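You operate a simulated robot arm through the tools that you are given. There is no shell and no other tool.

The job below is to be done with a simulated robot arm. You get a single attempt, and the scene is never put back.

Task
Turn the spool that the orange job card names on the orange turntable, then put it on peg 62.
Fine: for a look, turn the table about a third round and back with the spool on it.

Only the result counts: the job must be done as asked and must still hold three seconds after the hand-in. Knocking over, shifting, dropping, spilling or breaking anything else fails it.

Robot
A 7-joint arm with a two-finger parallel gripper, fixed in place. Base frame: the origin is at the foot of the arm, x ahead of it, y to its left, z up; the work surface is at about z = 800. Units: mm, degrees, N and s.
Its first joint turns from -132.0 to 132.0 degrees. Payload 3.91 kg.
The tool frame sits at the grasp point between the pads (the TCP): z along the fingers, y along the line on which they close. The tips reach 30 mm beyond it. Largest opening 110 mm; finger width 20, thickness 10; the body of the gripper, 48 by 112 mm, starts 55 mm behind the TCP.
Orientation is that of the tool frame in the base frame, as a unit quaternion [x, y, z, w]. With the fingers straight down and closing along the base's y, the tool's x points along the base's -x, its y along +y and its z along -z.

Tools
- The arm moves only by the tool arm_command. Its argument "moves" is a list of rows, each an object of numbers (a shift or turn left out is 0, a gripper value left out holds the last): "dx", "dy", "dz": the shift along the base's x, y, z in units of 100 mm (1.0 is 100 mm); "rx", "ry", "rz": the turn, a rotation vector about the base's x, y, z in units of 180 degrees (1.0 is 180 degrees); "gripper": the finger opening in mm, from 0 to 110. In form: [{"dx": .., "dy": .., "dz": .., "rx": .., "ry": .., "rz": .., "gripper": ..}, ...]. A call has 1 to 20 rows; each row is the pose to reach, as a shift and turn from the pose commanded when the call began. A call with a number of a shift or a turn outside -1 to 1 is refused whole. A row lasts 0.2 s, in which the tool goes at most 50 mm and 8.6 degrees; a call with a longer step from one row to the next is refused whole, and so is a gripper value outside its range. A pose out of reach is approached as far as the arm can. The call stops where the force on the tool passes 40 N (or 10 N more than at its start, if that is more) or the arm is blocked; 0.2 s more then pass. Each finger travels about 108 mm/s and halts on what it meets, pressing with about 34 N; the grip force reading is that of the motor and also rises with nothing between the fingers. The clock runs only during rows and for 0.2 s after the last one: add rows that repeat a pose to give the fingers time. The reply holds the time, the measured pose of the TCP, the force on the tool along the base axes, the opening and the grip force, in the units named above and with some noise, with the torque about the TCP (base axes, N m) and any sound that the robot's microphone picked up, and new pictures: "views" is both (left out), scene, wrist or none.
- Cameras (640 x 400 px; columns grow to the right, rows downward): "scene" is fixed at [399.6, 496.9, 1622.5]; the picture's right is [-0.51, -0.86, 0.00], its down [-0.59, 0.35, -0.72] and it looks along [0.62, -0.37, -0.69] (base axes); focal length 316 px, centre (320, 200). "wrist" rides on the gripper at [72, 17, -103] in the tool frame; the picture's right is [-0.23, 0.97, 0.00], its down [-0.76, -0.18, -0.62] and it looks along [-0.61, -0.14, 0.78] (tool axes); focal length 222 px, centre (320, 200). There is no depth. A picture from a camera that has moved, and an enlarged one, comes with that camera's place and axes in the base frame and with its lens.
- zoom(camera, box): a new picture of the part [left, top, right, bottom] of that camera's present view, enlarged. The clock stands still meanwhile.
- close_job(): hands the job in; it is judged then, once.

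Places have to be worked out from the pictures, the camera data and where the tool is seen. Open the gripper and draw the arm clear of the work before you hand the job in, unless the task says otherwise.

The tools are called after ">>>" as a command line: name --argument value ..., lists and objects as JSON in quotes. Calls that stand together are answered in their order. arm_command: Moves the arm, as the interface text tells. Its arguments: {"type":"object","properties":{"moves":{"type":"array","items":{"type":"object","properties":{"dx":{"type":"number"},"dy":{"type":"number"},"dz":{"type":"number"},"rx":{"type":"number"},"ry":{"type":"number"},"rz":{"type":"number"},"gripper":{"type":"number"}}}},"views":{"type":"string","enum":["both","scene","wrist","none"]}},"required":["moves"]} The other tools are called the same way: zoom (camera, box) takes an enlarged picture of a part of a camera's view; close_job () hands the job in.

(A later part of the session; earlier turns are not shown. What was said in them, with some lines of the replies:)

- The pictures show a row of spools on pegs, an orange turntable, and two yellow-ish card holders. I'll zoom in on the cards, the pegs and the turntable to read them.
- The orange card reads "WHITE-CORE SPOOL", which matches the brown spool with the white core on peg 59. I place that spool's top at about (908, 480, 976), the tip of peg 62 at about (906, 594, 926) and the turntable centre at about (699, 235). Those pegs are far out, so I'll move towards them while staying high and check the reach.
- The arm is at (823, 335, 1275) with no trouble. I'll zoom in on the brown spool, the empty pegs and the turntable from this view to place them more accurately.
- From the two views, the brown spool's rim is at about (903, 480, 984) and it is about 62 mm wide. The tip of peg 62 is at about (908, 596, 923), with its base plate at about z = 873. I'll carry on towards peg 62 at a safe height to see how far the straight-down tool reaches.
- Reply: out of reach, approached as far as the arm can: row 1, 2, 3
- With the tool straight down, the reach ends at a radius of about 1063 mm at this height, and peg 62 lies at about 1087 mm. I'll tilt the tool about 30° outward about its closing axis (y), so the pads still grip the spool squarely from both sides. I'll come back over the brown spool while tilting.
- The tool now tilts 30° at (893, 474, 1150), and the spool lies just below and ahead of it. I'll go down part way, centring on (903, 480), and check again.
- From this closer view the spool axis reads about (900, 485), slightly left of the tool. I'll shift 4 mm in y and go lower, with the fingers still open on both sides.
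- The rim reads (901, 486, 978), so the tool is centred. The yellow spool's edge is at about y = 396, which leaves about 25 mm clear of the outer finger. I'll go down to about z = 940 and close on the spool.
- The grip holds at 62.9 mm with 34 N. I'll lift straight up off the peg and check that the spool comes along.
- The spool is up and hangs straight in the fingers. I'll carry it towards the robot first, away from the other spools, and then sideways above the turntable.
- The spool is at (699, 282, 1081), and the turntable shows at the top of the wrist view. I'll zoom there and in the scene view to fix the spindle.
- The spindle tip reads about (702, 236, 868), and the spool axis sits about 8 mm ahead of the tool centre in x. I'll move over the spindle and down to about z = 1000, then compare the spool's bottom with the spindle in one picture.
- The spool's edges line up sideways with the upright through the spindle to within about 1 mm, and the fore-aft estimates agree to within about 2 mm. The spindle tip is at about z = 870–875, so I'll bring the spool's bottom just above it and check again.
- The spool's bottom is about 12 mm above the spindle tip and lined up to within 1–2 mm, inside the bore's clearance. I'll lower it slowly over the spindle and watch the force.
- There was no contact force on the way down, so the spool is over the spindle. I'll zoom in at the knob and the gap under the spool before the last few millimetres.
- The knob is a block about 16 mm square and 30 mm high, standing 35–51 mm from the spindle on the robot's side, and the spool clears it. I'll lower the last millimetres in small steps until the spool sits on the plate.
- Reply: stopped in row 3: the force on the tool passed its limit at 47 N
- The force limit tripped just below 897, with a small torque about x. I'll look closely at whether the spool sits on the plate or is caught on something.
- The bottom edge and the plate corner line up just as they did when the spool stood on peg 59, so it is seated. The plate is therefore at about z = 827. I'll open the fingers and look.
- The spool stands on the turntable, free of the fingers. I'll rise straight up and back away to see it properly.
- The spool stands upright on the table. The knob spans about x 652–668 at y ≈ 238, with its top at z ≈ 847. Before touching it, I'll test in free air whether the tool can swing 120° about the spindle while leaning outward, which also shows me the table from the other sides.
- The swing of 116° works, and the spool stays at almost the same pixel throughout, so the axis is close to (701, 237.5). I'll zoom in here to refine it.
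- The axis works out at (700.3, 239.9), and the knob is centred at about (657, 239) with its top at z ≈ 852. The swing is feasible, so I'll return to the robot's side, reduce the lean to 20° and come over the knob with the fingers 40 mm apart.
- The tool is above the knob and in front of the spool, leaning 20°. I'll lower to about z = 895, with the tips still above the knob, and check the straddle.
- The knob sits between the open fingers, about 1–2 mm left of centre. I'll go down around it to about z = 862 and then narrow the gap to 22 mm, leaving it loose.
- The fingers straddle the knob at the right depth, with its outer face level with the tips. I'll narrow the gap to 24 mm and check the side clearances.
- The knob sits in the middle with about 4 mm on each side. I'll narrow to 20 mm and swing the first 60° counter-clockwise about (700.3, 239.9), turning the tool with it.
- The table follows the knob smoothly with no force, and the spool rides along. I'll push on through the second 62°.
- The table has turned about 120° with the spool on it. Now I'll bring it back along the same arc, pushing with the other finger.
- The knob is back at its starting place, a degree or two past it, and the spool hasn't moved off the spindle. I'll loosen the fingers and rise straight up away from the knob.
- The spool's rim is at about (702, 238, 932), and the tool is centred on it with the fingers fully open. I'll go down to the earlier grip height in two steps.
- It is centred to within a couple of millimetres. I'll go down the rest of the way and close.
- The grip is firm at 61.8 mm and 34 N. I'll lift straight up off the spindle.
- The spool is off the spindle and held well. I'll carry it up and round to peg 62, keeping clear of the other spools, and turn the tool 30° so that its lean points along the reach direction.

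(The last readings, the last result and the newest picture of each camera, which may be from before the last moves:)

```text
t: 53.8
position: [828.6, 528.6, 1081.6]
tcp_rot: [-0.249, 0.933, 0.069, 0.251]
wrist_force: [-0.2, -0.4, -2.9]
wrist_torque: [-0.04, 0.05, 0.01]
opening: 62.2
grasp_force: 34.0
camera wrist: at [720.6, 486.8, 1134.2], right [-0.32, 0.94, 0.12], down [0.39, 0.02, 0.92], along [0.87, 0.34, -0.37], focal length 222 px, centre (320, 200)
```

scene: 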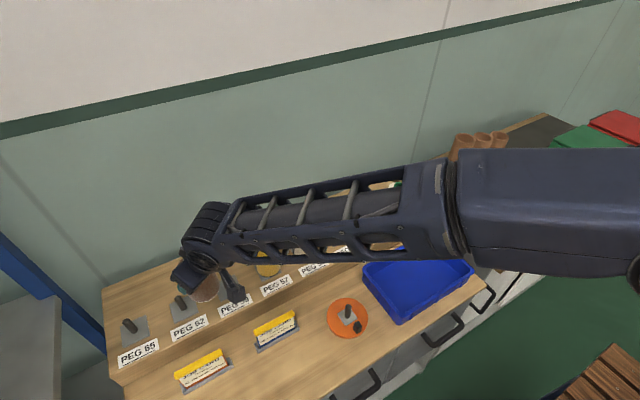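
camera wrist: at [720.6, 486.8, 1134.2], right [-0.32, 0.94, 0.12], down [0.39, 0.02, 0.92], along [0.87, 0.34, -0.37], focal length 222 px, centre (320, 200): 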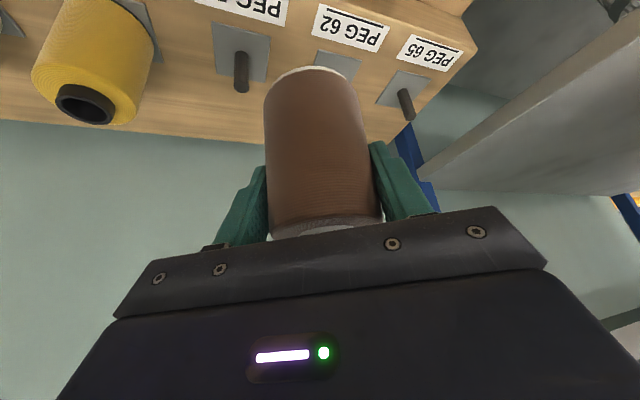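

The arm is at (829, 529, 1082), turned 30°. I'll move on towards (902, 593) while coming down to about z = 1040.

>>> arm_command --moves '[{"dx": 0.25, "dy": 0.22, "dz": -0.1}, {"dx": 0.5, "dy": 0.43, "dz": -0.25}, {"dx": 0.73, "dy": 0.64, "dz": -0.4}, {"dx": 0.73, "dy": 0.64, "dz": -0.4}]' --views "both"

>>> zoom --camera "wrist" --box '[220, 0, 420, 125]'

>>> zoom --camera "scene" --box '[130, 240, 250, 350]'

```text
t: 54.8
position: [902.4, 594.9, 1041.7]
tcp_rot: [-0.25, 0.932, 0.068, 0.252]
wrist_force: [0.1, -0.4, -2.3]
wrist_torque: [0.02, 0.0, -0.03]
opening: 61.9
grasp_force: 34.2
camera wrist: at [794.7, 553.6, 1094.2], right [-0.32, 0.94, 0.12], down [0.39, 0.02, 0.92], along [0.87, 0.34, -0.37], focal length 222 px, centre (320, 200)
```

scene: 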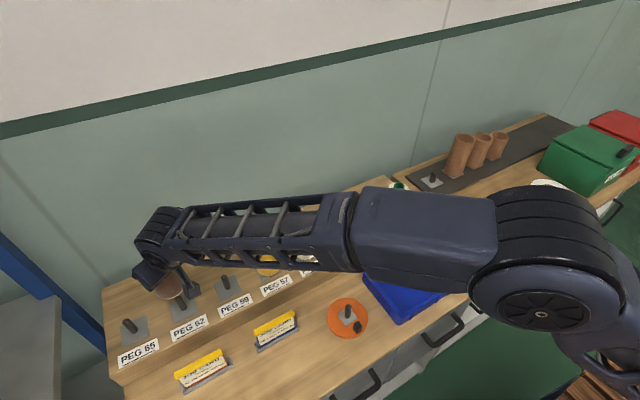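
wrist: 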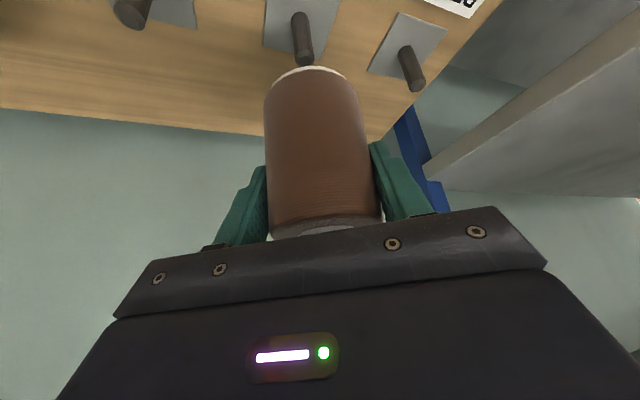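

```text
3.20 times, centred on (320, 62) of wrist
camera zoom: at [794.7, 553.6, 1094.2], right [-0.32, 0.94, 0.12], down [0.39, 0.02, 0.92], along [0.87, 0.34, -0.37], focal length 711 px, centre (320, 640)
```

zoom: 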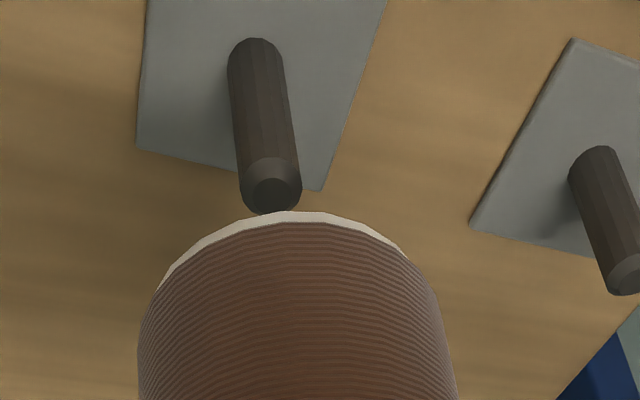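

```text
3.64 times, centred on (190, 295) of scene
camera zoom: at [399.6, 496.9, 1622.5], right [-0.51, -0.86, 0.0], down [-0.59, 0.35, -0.72], along [0.62, -0.37, -0.69], focal length 1147 px, centre (793, -146)
```

zoom: 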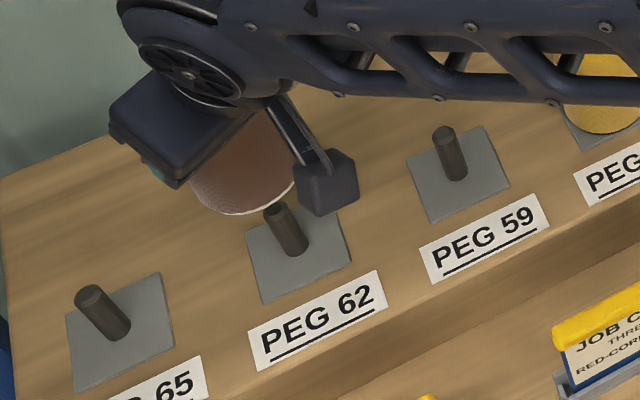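

Peg 62 is within reach. Comparing with the same view just after lifting off the spindle, peg 62 sits about 7 mm further ahead and 1.5 mm to the left of the tool. I'll shift by (+5, +5) mm, go down to about z = 1005 and check.

>>> arm_command --moves '[{"dx": 0.05, "dy": 0.048}, {"dx": 0.05, "dy": 0.048, "dz": -0.2}, {"dx": 0.05, "dy": 0.048, "dz": -0.36}, {"dx": 0.05, "dy": 0.048, "dz": -0.36}]' --views "both"

>>> zoom --camera "wrist" --box '[220, 0, 420, 125]'

>>> zoom --camera "scene" --box '[130, 240, 250, 350]'

```text
t: 55.8
position: [909.5, 600.6, 1008.0]
tcp_rot: [-0.249, 0.933, 0.068, 0.251]
wrist_force: [0.4, 0.3, -1.3]
wrist_torque: [-0.04, 0.02, -0.02]
opening: 62.0
grasp_force: 34.3
camera wrist: at [801.4, 557.9, 1059.7], right [-0.32, 0.94, 0.12], down [0.39, 0.02, 0.92], along [0.87, 0.34, -0.37], focal length 222 px, centre (320, 200)
```

scene: 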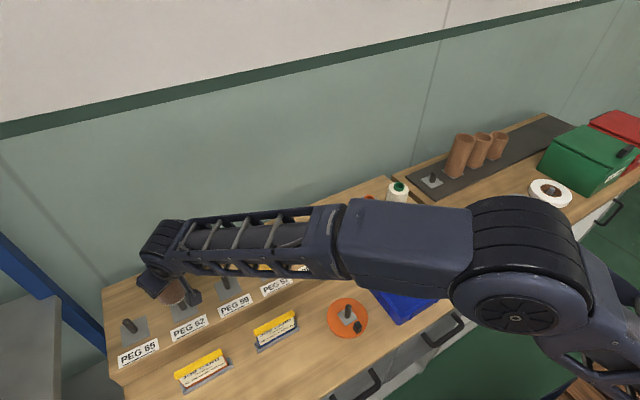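
wrist: 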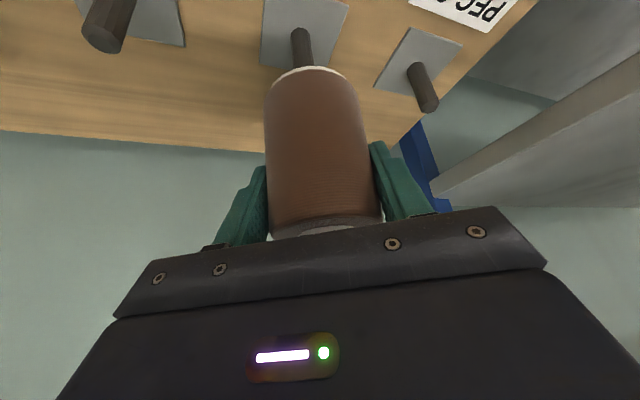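

```text
3.20 times, centred on (320, 62) of wrist
camera zoom: at [801.4, 557.9, 1059.7], right [-0.32, 0.94, 0.12], down [0.39, 0.02, 0.92], along [0.87, 0.34, -0.37], focal length 711 px, centre (320, 640)
```

zoom: 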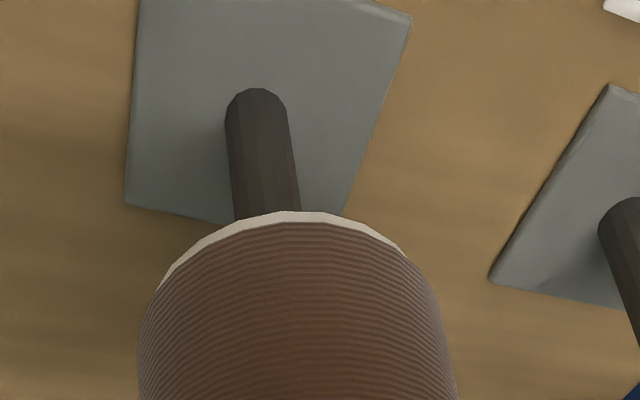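

```text
3.64 times, centred on (190, 295) of scene
camera zoom: at [399.6, 496.9, 1622.5], right [-0.51, -0.86, 0.0], down [-0.59, 0.35, -0.72], along [0.62, -0.37, -0.69], focal length 1147 px, centre (793, -146)
```

zoom: 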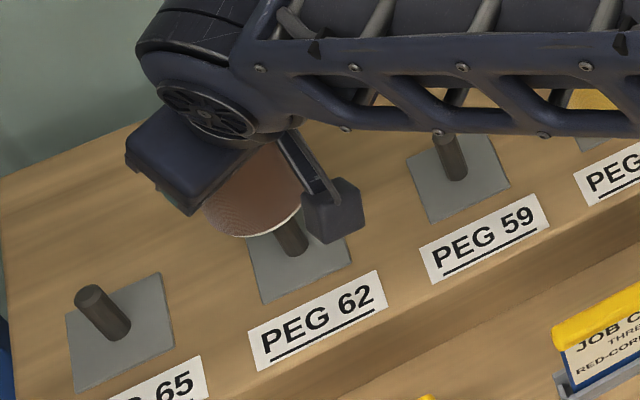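

The wrist view matches the spindle case to within about 1 mm. The scene view hints at a sideways offset, so I'll zoom in there before lowering.

>>> zoom --camera "scene" --box '[155, 270, 215, 320]'

>>> zoom --camera "wrist" --box '[240, 20, 400, 130]'

```text
8.00 times, centred on (185, 295) of scene
camera zoom: at [399.6, 496.9, 1622.5], right [-0.51, -0.86, 0.0], down [-0.59, 0.35, -0.72], along [0.62, -0.37, -0.69], focal length 2524 px, centre (1400, -560)
```

zoom: 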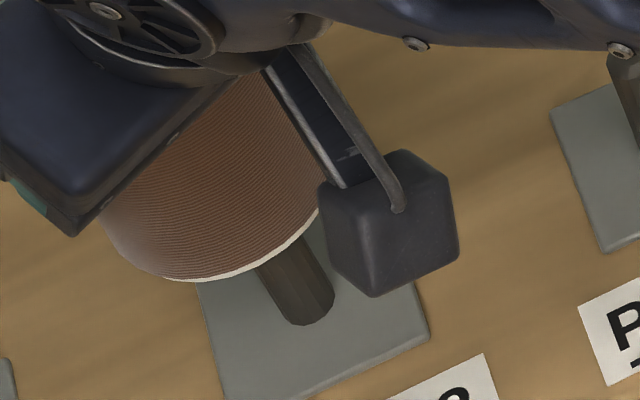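

```text
3.64 times, centred on (320, 75) of wrist
camera zoom: at [801.4, 557.9, 1059.7], right [-0.32, 0.94, 0.12], down [0.39, 0.02, 0.92], along [0.87, 0.34, -0.37], focal length 808 px, centre (320, 654)
```

zoom: 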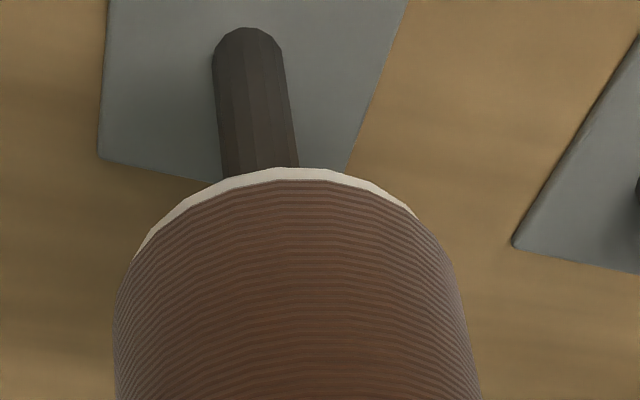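

The two views disagree by several millimetres about the fore-aft offset, so I'll take a finer look at the spool's lower edge and the peg.

>>> zoom --camera "scene" --box '[162, 274, 202, 314]'

>>> zoom --camera "wrist" --box '[240, 0, 400, 250]'

```text
10.00 times, centred on (182, 294) of scene
camera zoom: at [399.6, 496.9, 1622.5], right [-0.51, -0.86, 0.0], down [-0.59, 0.35, -0.72], along [0.62, -0.37, -0.69], focal length 3155 px, centre (1700, -740)
```

zoom: 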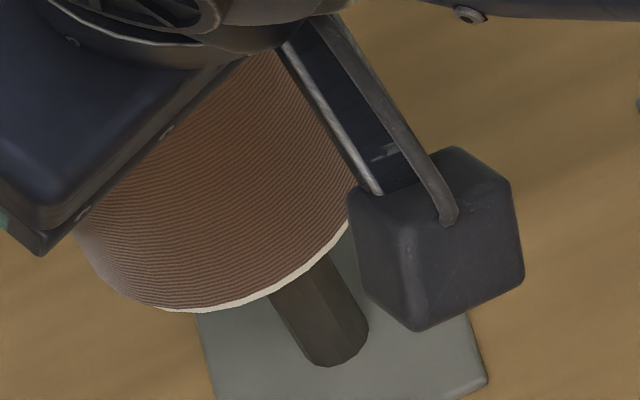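

```text
1.60 times, centred on (320, 125) of wrist
camera zoom: at [801.4, 557.9, 1059.7], right [-0.32, 0.94, 0.12], down [0.39, 0.02, 0.92], along [0.87, 0.34, -0.37], focal length 355 px, centre (320, 320)
```

zoom: 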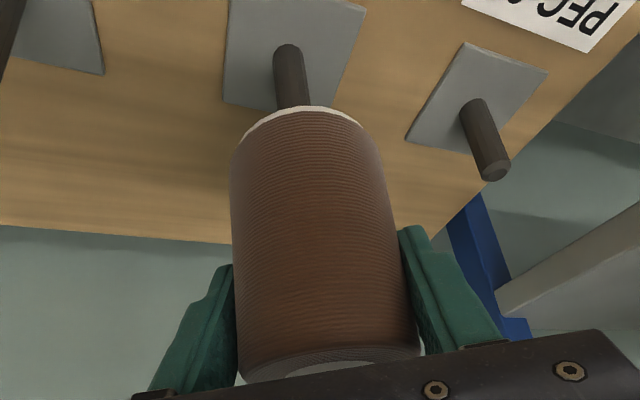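

Putting both views together, along with how the spool's rim wandered as the table turned, the spool sat about 4–5 mm ahead of centre on the spindle. It is now the same amount ahead of peg 62. I'll shift back by about (−4.6, −2) mm and lower partway over the peg.

>>> arm_command --moves '[{"dx": -0.046, "dy": -0.02}, {"dx": -0.046, "dy": -0.02}, {"dx": -0.046, "dy": -0.02, "dz": -0.08}, {"dx": -0.046, "dy": -0.02, "dz": -0.16}, {"dx": -0.046, "dy": -0.02, "dz": -0.24}, {"dx": -0.046, "dy": -0.02, "dz": -0.32}, {"dx": -0.046, "dy": -0.02, "dz": -0.4}, {"dx": -0.046, "dy": -0.02, "dz": -0.4}]' --views "both"

>>> zoom --camera "scene" --box '[160, 270, 210, 320]'

>>> zoom --camera "wrist" --box '[220, 0, 420, 125]'

```text
t: 57.6
position: [904.1, 597.6, 968.7]
tcp_rot: [-0.249, 0.933, 0.069, 0.251]
wrist_force: [0.5, 0.3, -2.5]
wrist_torque: [-0.01, 0.0, 0.01]
opening: 62.3
grasp_force: 34.1
camera wrist: at [795.4, 555.2, 1020.7], right [-0.32, 0.94, 0.12], down [0.39, 0.02, 0.92], along [0.87, 0.34, -0.37], focal length 222 px, centre (320, 200)
```

scene: 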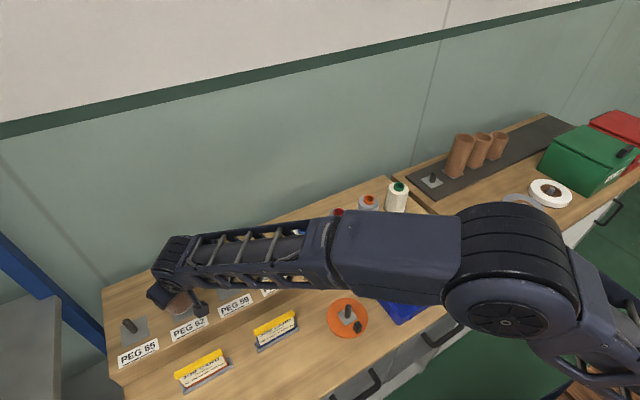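
wrist: 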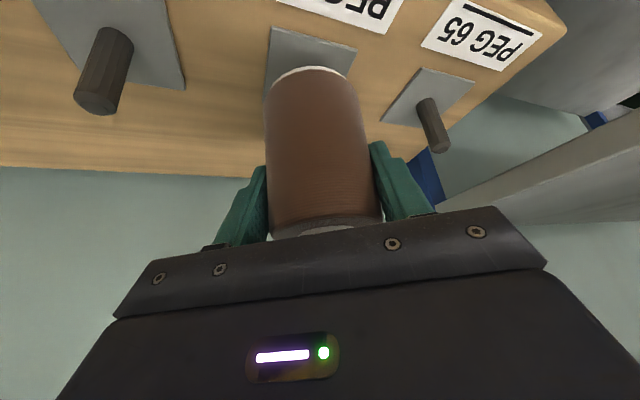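

```text
8.00 times, centred on (185, 295) of scene
camera zoom: at [399.6, 496.9, 1622.5], right [-0.51, -0.86, 0.0], down [-0.59, 0.35, -0.72], along [0.62, -0.37, -0.69], focal length 2524 px, centre (1400, -560)
```

zoom: 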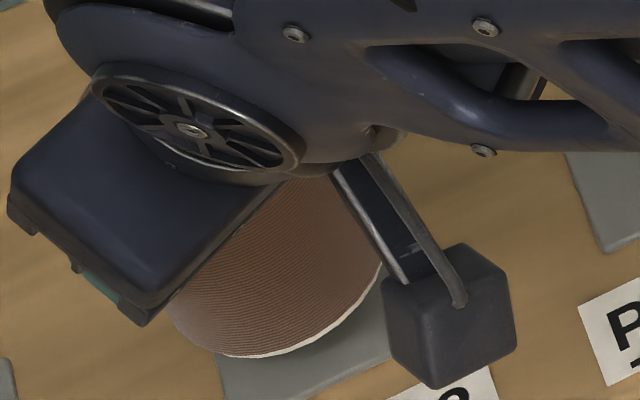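

```text
3.20 times, centred on (320, 62) of wrist
camera zoom: at [795.4, 555.2, 1020.7], right [-0.32, 0.94, 0.12], down [0.39, 0.02, 0.92], along [0.87, 0.34, -0.37], focal length 711 px, centre (320, 640)
```

zoom: 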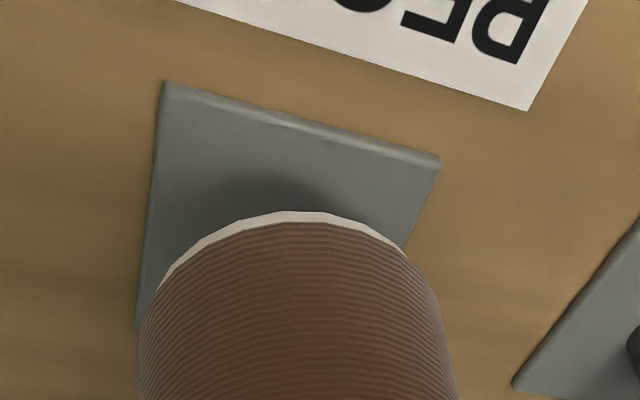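

The spool's bottom has passed the peg tip with no contact force, so the peg is inside the bore. I'll lower it further, slowly.

>>> arm_command --moves '[{"dz": -0.06}, {"dz": -0.12}, {"dz": -0.18}, {"dz": -0.21}, {"dz": -0.21}]' --views "wrist"

>>> zoom --camera "wrist" --box '[220, 0, 420, 125]'

>>> zoom --camera "scene" --box '[160, 270, 210, 320]'

```text
t: 58.8
position: [904.0, 596.0, 948.1]
tcp_rot: [-0.25, 0.933, 0.069, 0.251]
wrist_force: [-0.1, 0.4, -3.2]
wrist_torque: [-0.02, 0.01, 0.0]
opening: 61.9
grasp_force: 34.0
camera wrist: at [796.8, 554.8, 1000.1], right [-0.32, 0.94, 0.12], down [0.39, 0.02, 0.92], along [0.87, 0.34, -0.37], focal length 222 px, centre (320, 200)
```

wrist: 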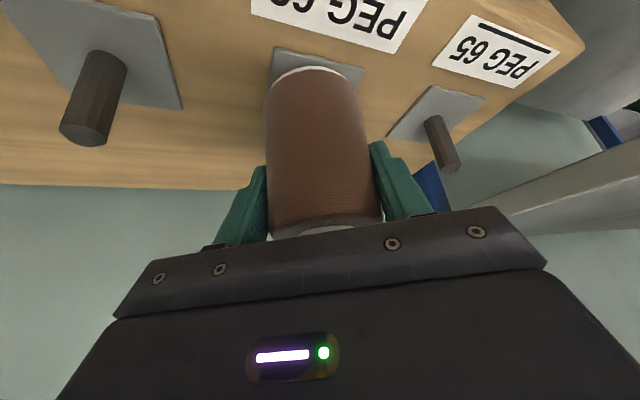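

```text
3.20 times, centred on (320, 62) of wrist
camera zoom: at [796.8, 554.8, 1000.1], right [-0.32, 0.94, 0.12], down [0.39, 0.02, 0.92], along [0.87, 0.34, -0.37], focal length 711 px, centre (320, 640)
```

zoom: 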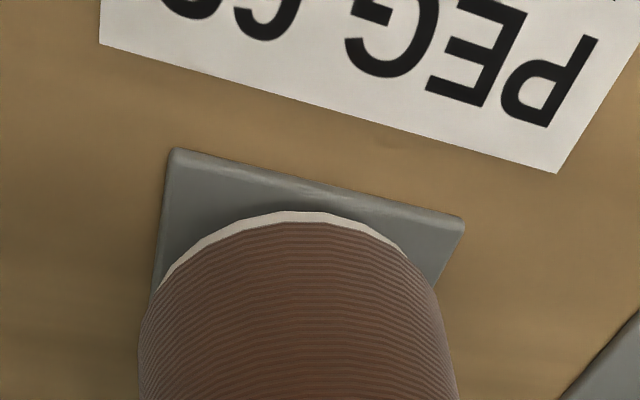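

```text
8.00 times, centred on (185, 295) of scene
camera zoom: at [399.6, 496.9, 1622.5], right [-0.51, -0.86, 0.0], down [-0.59, 0.35, -0.72], along [0.62, -0.37, -0.69], focal length 2524 px, centre (1400, -560)
```

zoom: 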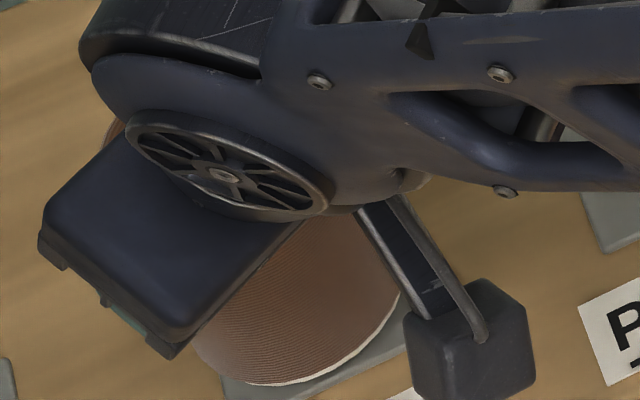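

About 6 mm should remain. I'll creep down and watch for the contact force.

>>> arm_command --moves '[{"dz": -0.015}, {"dz": -0.03}, {"dz": -0.045}, {"dz": -0.045}]' --views "none"

```text
t: 59.8
position: [903.6, 597.3, 943.0]
tcp_rot: [-0.249, 0.933, 0.069, 0.251]
wrist_force: [-0.6, 0.4, -2.1]
wrist_torque: [-0.02, 0.02, 0.02]
opening: 61.9
grasp_force: 33.7
```

Only the spool's weight shows, so there is no contact yet. I'll go on in 1 mm steps.

>>> arm_command --moves '[{"dz": -0.01}, {"dz": -0.01}, {"dz": -0.02}, {"dz": -0.02}]' --views "wrist"

>>> zoom --camera "wrist" --box '[220, 0, 420, 125]'

```text
t: 60.8
position: [904.3, 598.1, 941.6]
tcp_rot: [-0.25, 0.933, 0.068, 0.25]
wrist_force: [0.0, -1.2, 1.2]
wrist_torque: [-0.22, -0.03, -0.02]
opening: 61.8
grasp_force: 34.2
camera wrist: at [795.6, 555.1, 994.0], right [-0.32, 0.94, 0.12], down [0.39, 0.02, 0.92], along [0.87, 0.34, -0.37], focal length 222 px, centre (320, 200)
```

wrist: 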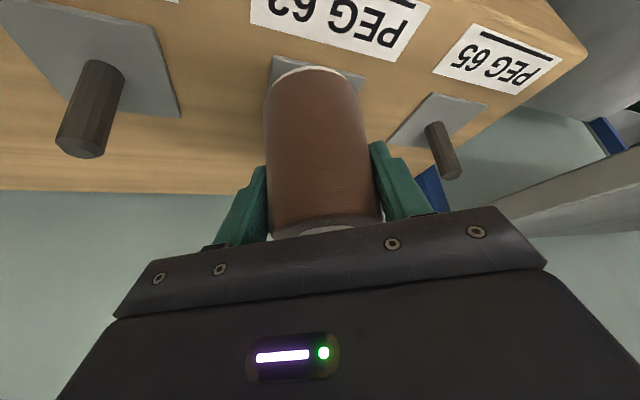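

```text
3.20 times, centred on (320, 62) of wrist
camera zoom: at [795.6, 555.1, 994.0], right [-0.32, 0.94, 0.12], down [0.39, 0.02, 0.92], along [0.87, 0.34, -0.37], focal length 711 px, centre (320, 640)
```

zoom: 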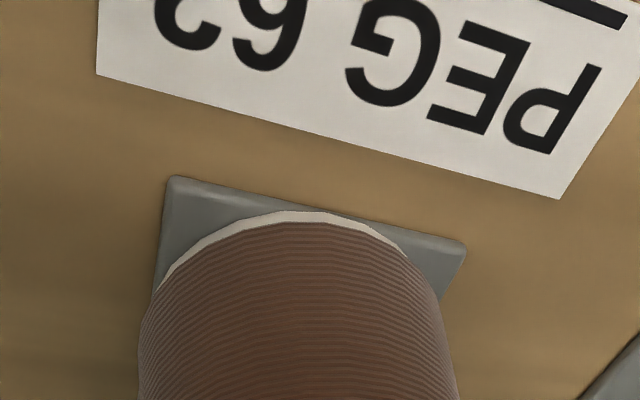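

Contact came at z ≈ 941.5, exactly the seated height found on peg 59, so the spool is down on peg 62's plate. I'll open the fingers.

>>> arm_command --moves '[{"gripper": 66}, {"gripper": 75}, {"gripper": 90}, {"gripper": 100}, {"gripper": 100}]' --views "wrist"

>>> zoom --camera "wrist" --box '[200, 0, 440, 250]'

```text
t: 62.0
position: [904.3, 598.1, 942.1]
tcp_rot: [-0.249, 0.933, 0.069, 0.252]
wrist_force: [-0.1, -0.7, -0.2]
wrist_torque: [0.0, -0.01, -0.01]
opening: 100.2
grasp_force: 0.1
camera wrist: at [795.5, 555.2, 993.6], right [-0.32, 0.94, 0.12], down [0.39, 0.02, 0.92], along [0.87, 0.34, -0.37], focal length 222 px, centre (320, 200)
```

wrist: 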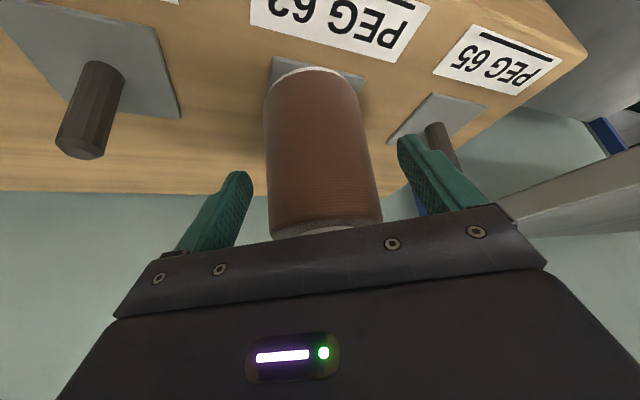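

```text
1.60 times, centred on (320, 125) of wrist
camera zoom: at [795.5, 555.2, 993.6], right [-0.32, 0.94, 0.12], down [0.39, 0.02, 0.92], along [0.87, 0.34, -0.37], focal length 355 px, centre (320, 320)
```

zoom: 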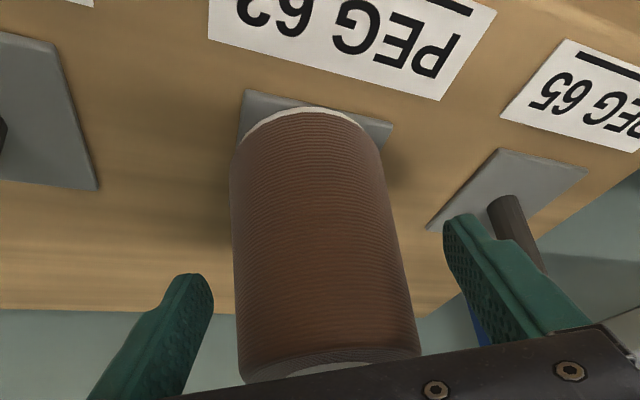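

The spool stands free on peg 62. I'll rise straight up, then draw back towards the robot.

>>> arm_command --moves '[{"dz": 0.15}, {"dz": 0.4}, {"dz": 0.75}, {"dz": 1.0}, {"dz": 1.0}]' --views "none"

>>> arm_command --moves '[{"dx": -0.3, "dy": -0.2, "dz": 0.2}, {"dx": -0.6, "dy": -0.4, "dz": 0.4}, {"dx": -0.9, "dy": -0.7, "dz": 0.5}, {"dx": -1.0, "dy": -1.0, "dz": 0.6}]' --views "none"

>>> arm_command --moves '[{"dx": -0.3, "dy": -0.3, "dz": 0.1}, {"dx": -0.6, "dy": -0.6, "dz": 0.3}, {"dx": -0.8, "dy": -0.9, "dz": 0.5}, {"dx": -0.9, "dy": -1.0, "dz": 0.6}]' --views "none"

>>> arm_command --moves '[{"dx": -0.2, "dy": -0.4}, {"dx": -0.4, "dy": -0.8}, {"dx": -0.5, "dy": -1.0}, {"dx": -0.5, "dy": -1.0}]' --views "both"

>>> zoom --camera "scene" --box '[110, 220, 290, 370]'

>>> zoom --camera "scene" --box '[250, 170, 470, 350]'

```text
t: 63.2
position: [900.5, 601.9, 1041.9]
tcp_rot: [-0.25, 0.932, 0.07, 0.252]
wrist_force: [-0.3, -0.2, -0.1]
wrist_torque: [0.0, 0.0, -0.03]
opening: 99.7
grasp_force: 0.1
```

```text
t: 64.2
position: [799.8, 498.4, 1099.1]
tcp_rot: [-0.25, 0.933, 0.069, 0.251]
wrist_force: [-1.4, 0.7, -0.3]
wrist_torque: [-0.02, -0.02, -0.04]
opening: 99.9
grasp_force: 0.0
```

```text
t: 65.2
position: [712.9, 395.3, 1161.1]
tcp_rot: [-0.25, 0.933, 0.068, 0.25]
wrist_force: [-0.3, 0.0, -0.2]
wrist_torque: [-0.02, 0.0, -0.01]
opening: 100.0
grasp_force: 0.1
```

```text
t: 66.2
position: [662.1, 297.4, 1159.2]
tcp_rot: [-0.25, 0.933, 0.07, 0.251]
wrist_force: [0.3, 0.0, 0.7]
wrist_torque: [0.02, 0.05, 0.02]
opening: 100.1
grasp_force: 0.0
camera wrist: at [554.0, 255.3, 1211.6], right [-0.32, 0.94, 0.12], down [0.39, 0.02, 0.92], along [0.87, 0.34, -0.37], focal length 222 px, centre (320, 200)
```

scene: 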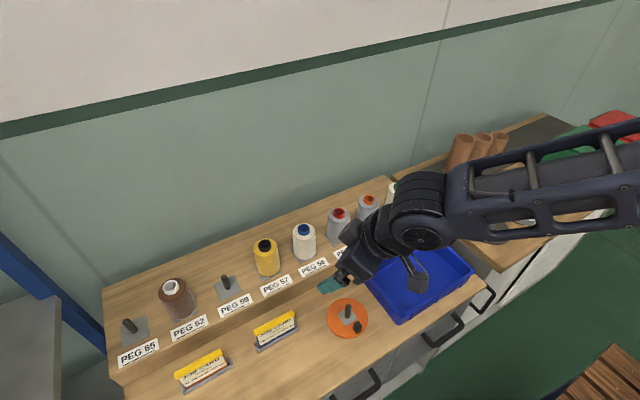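
wrist: 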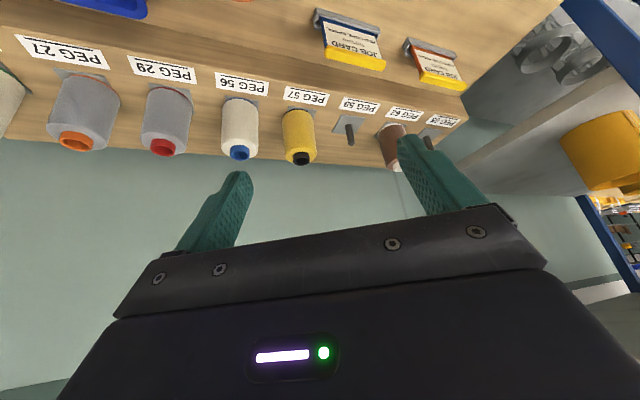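

```text
2.67 times, centred on (200, 295) of scene
camera zoom: at [399.6, 496.9, 1622.5], right [-0.51, -0.86, 0.0], down [-0.59, 0.35, -0.72], along [0.62, -0.37, -0.69], focal length 841 px, centre (640, -53)
```

zoom: 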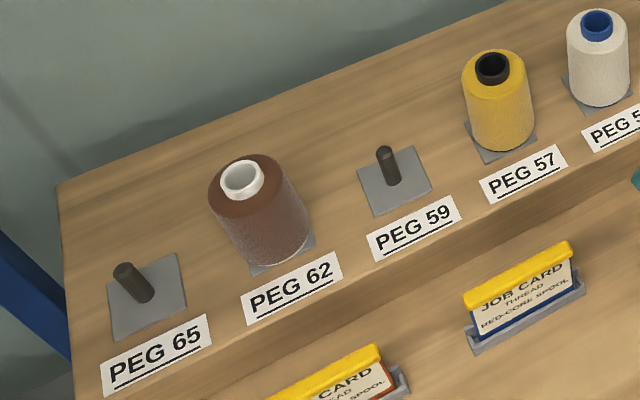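

```text
2.22 times, centred on (360, 260) of scene
camera zoom: at [399.6, 496.9, 1622.5], right [-0.51, -0.86, 0.0], down [-0.59, 0.35, -0.72], along [0.62, -0.37, -0.69], focal length 701 px, centre (231, 67)
```

zoom: 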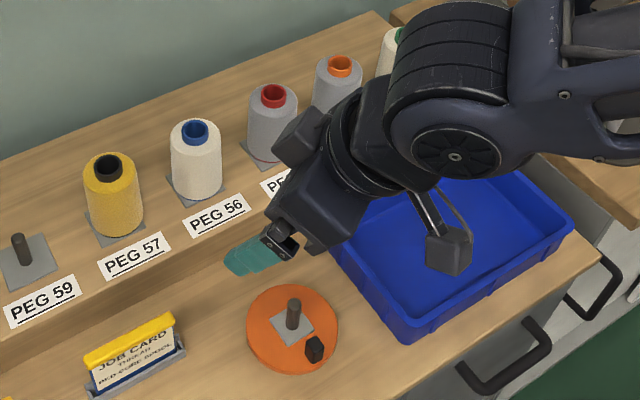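

The brown white-core spool stands upright on peg 62, and the turntable is back at its starting angle. The other spools, the cards and the tray are where they were. The gripper is open, so I'll draw the arm a little higher and then hand in.

>>> arm_command --moves '[{"dx": -0.1, "dy": -0.3, "dz": 0.2}, {"dx": -0.2, "dy": -0.6, "dz": 0.4}, {"dx": -0.2, "dy": -0.9, "dz": 0.7}, {"dx": -0.2, "dy": -1.0, "dz": 0.9}, {"dx": -0.2, "dy": -1.0, "dz": 0.9}]' --views "scene"

```text
t: 67.4
position: [642.6, 197.4, 1252.0]
tcp_rot: [-0.25, 0.933, 0.069, 0.251]
wrist_force: [0.2, -0.5, -0.3]
wrist_torque: [0.0, 0.01, -0.03]
opening: 100.1
grasp_force: 0.0
```

scene: 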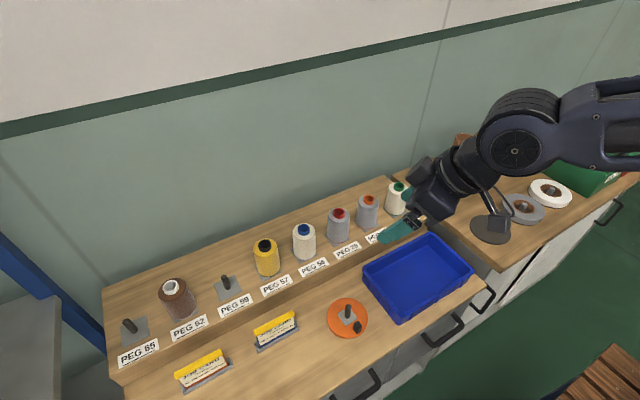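

The arm is clear, the spool is on peg 62 and nothing else has moved. I'm handing the job in.

>>> close_job

```text
The job is handed in.
```

The job is done and handed in: the white-core spool (the brown one from peg 59) was turned on the orange turntable and now stands on peg 62. The tool doesn't report a verdict, so this rests on the last pictures and readings.

- **Spool:** the orange card reads "WHITE-CORE SPOOL", and the brown spool is the only one in the row with a white core.
- **Turning:** I pushed the table's knob through about 120° with the spool on it, then brought it back to within a degree or two of where the turn began. The spool stayed on the spindle the whole time.
- **A small nudge:** setting the spool on the turntable tripped the force limit once at 47 N and turned the table a few degrees. The spool still seated, and the return stroke undid most of that turn.
- **Placing:** contact on peg 62 came at the same height as when the spool stood on peg 59, so I take it to be fully down on the plate.
- **Surroundings:** the other spools, both job cards and the tray look unmoved. The gripper is open and the arm is clear of the work.
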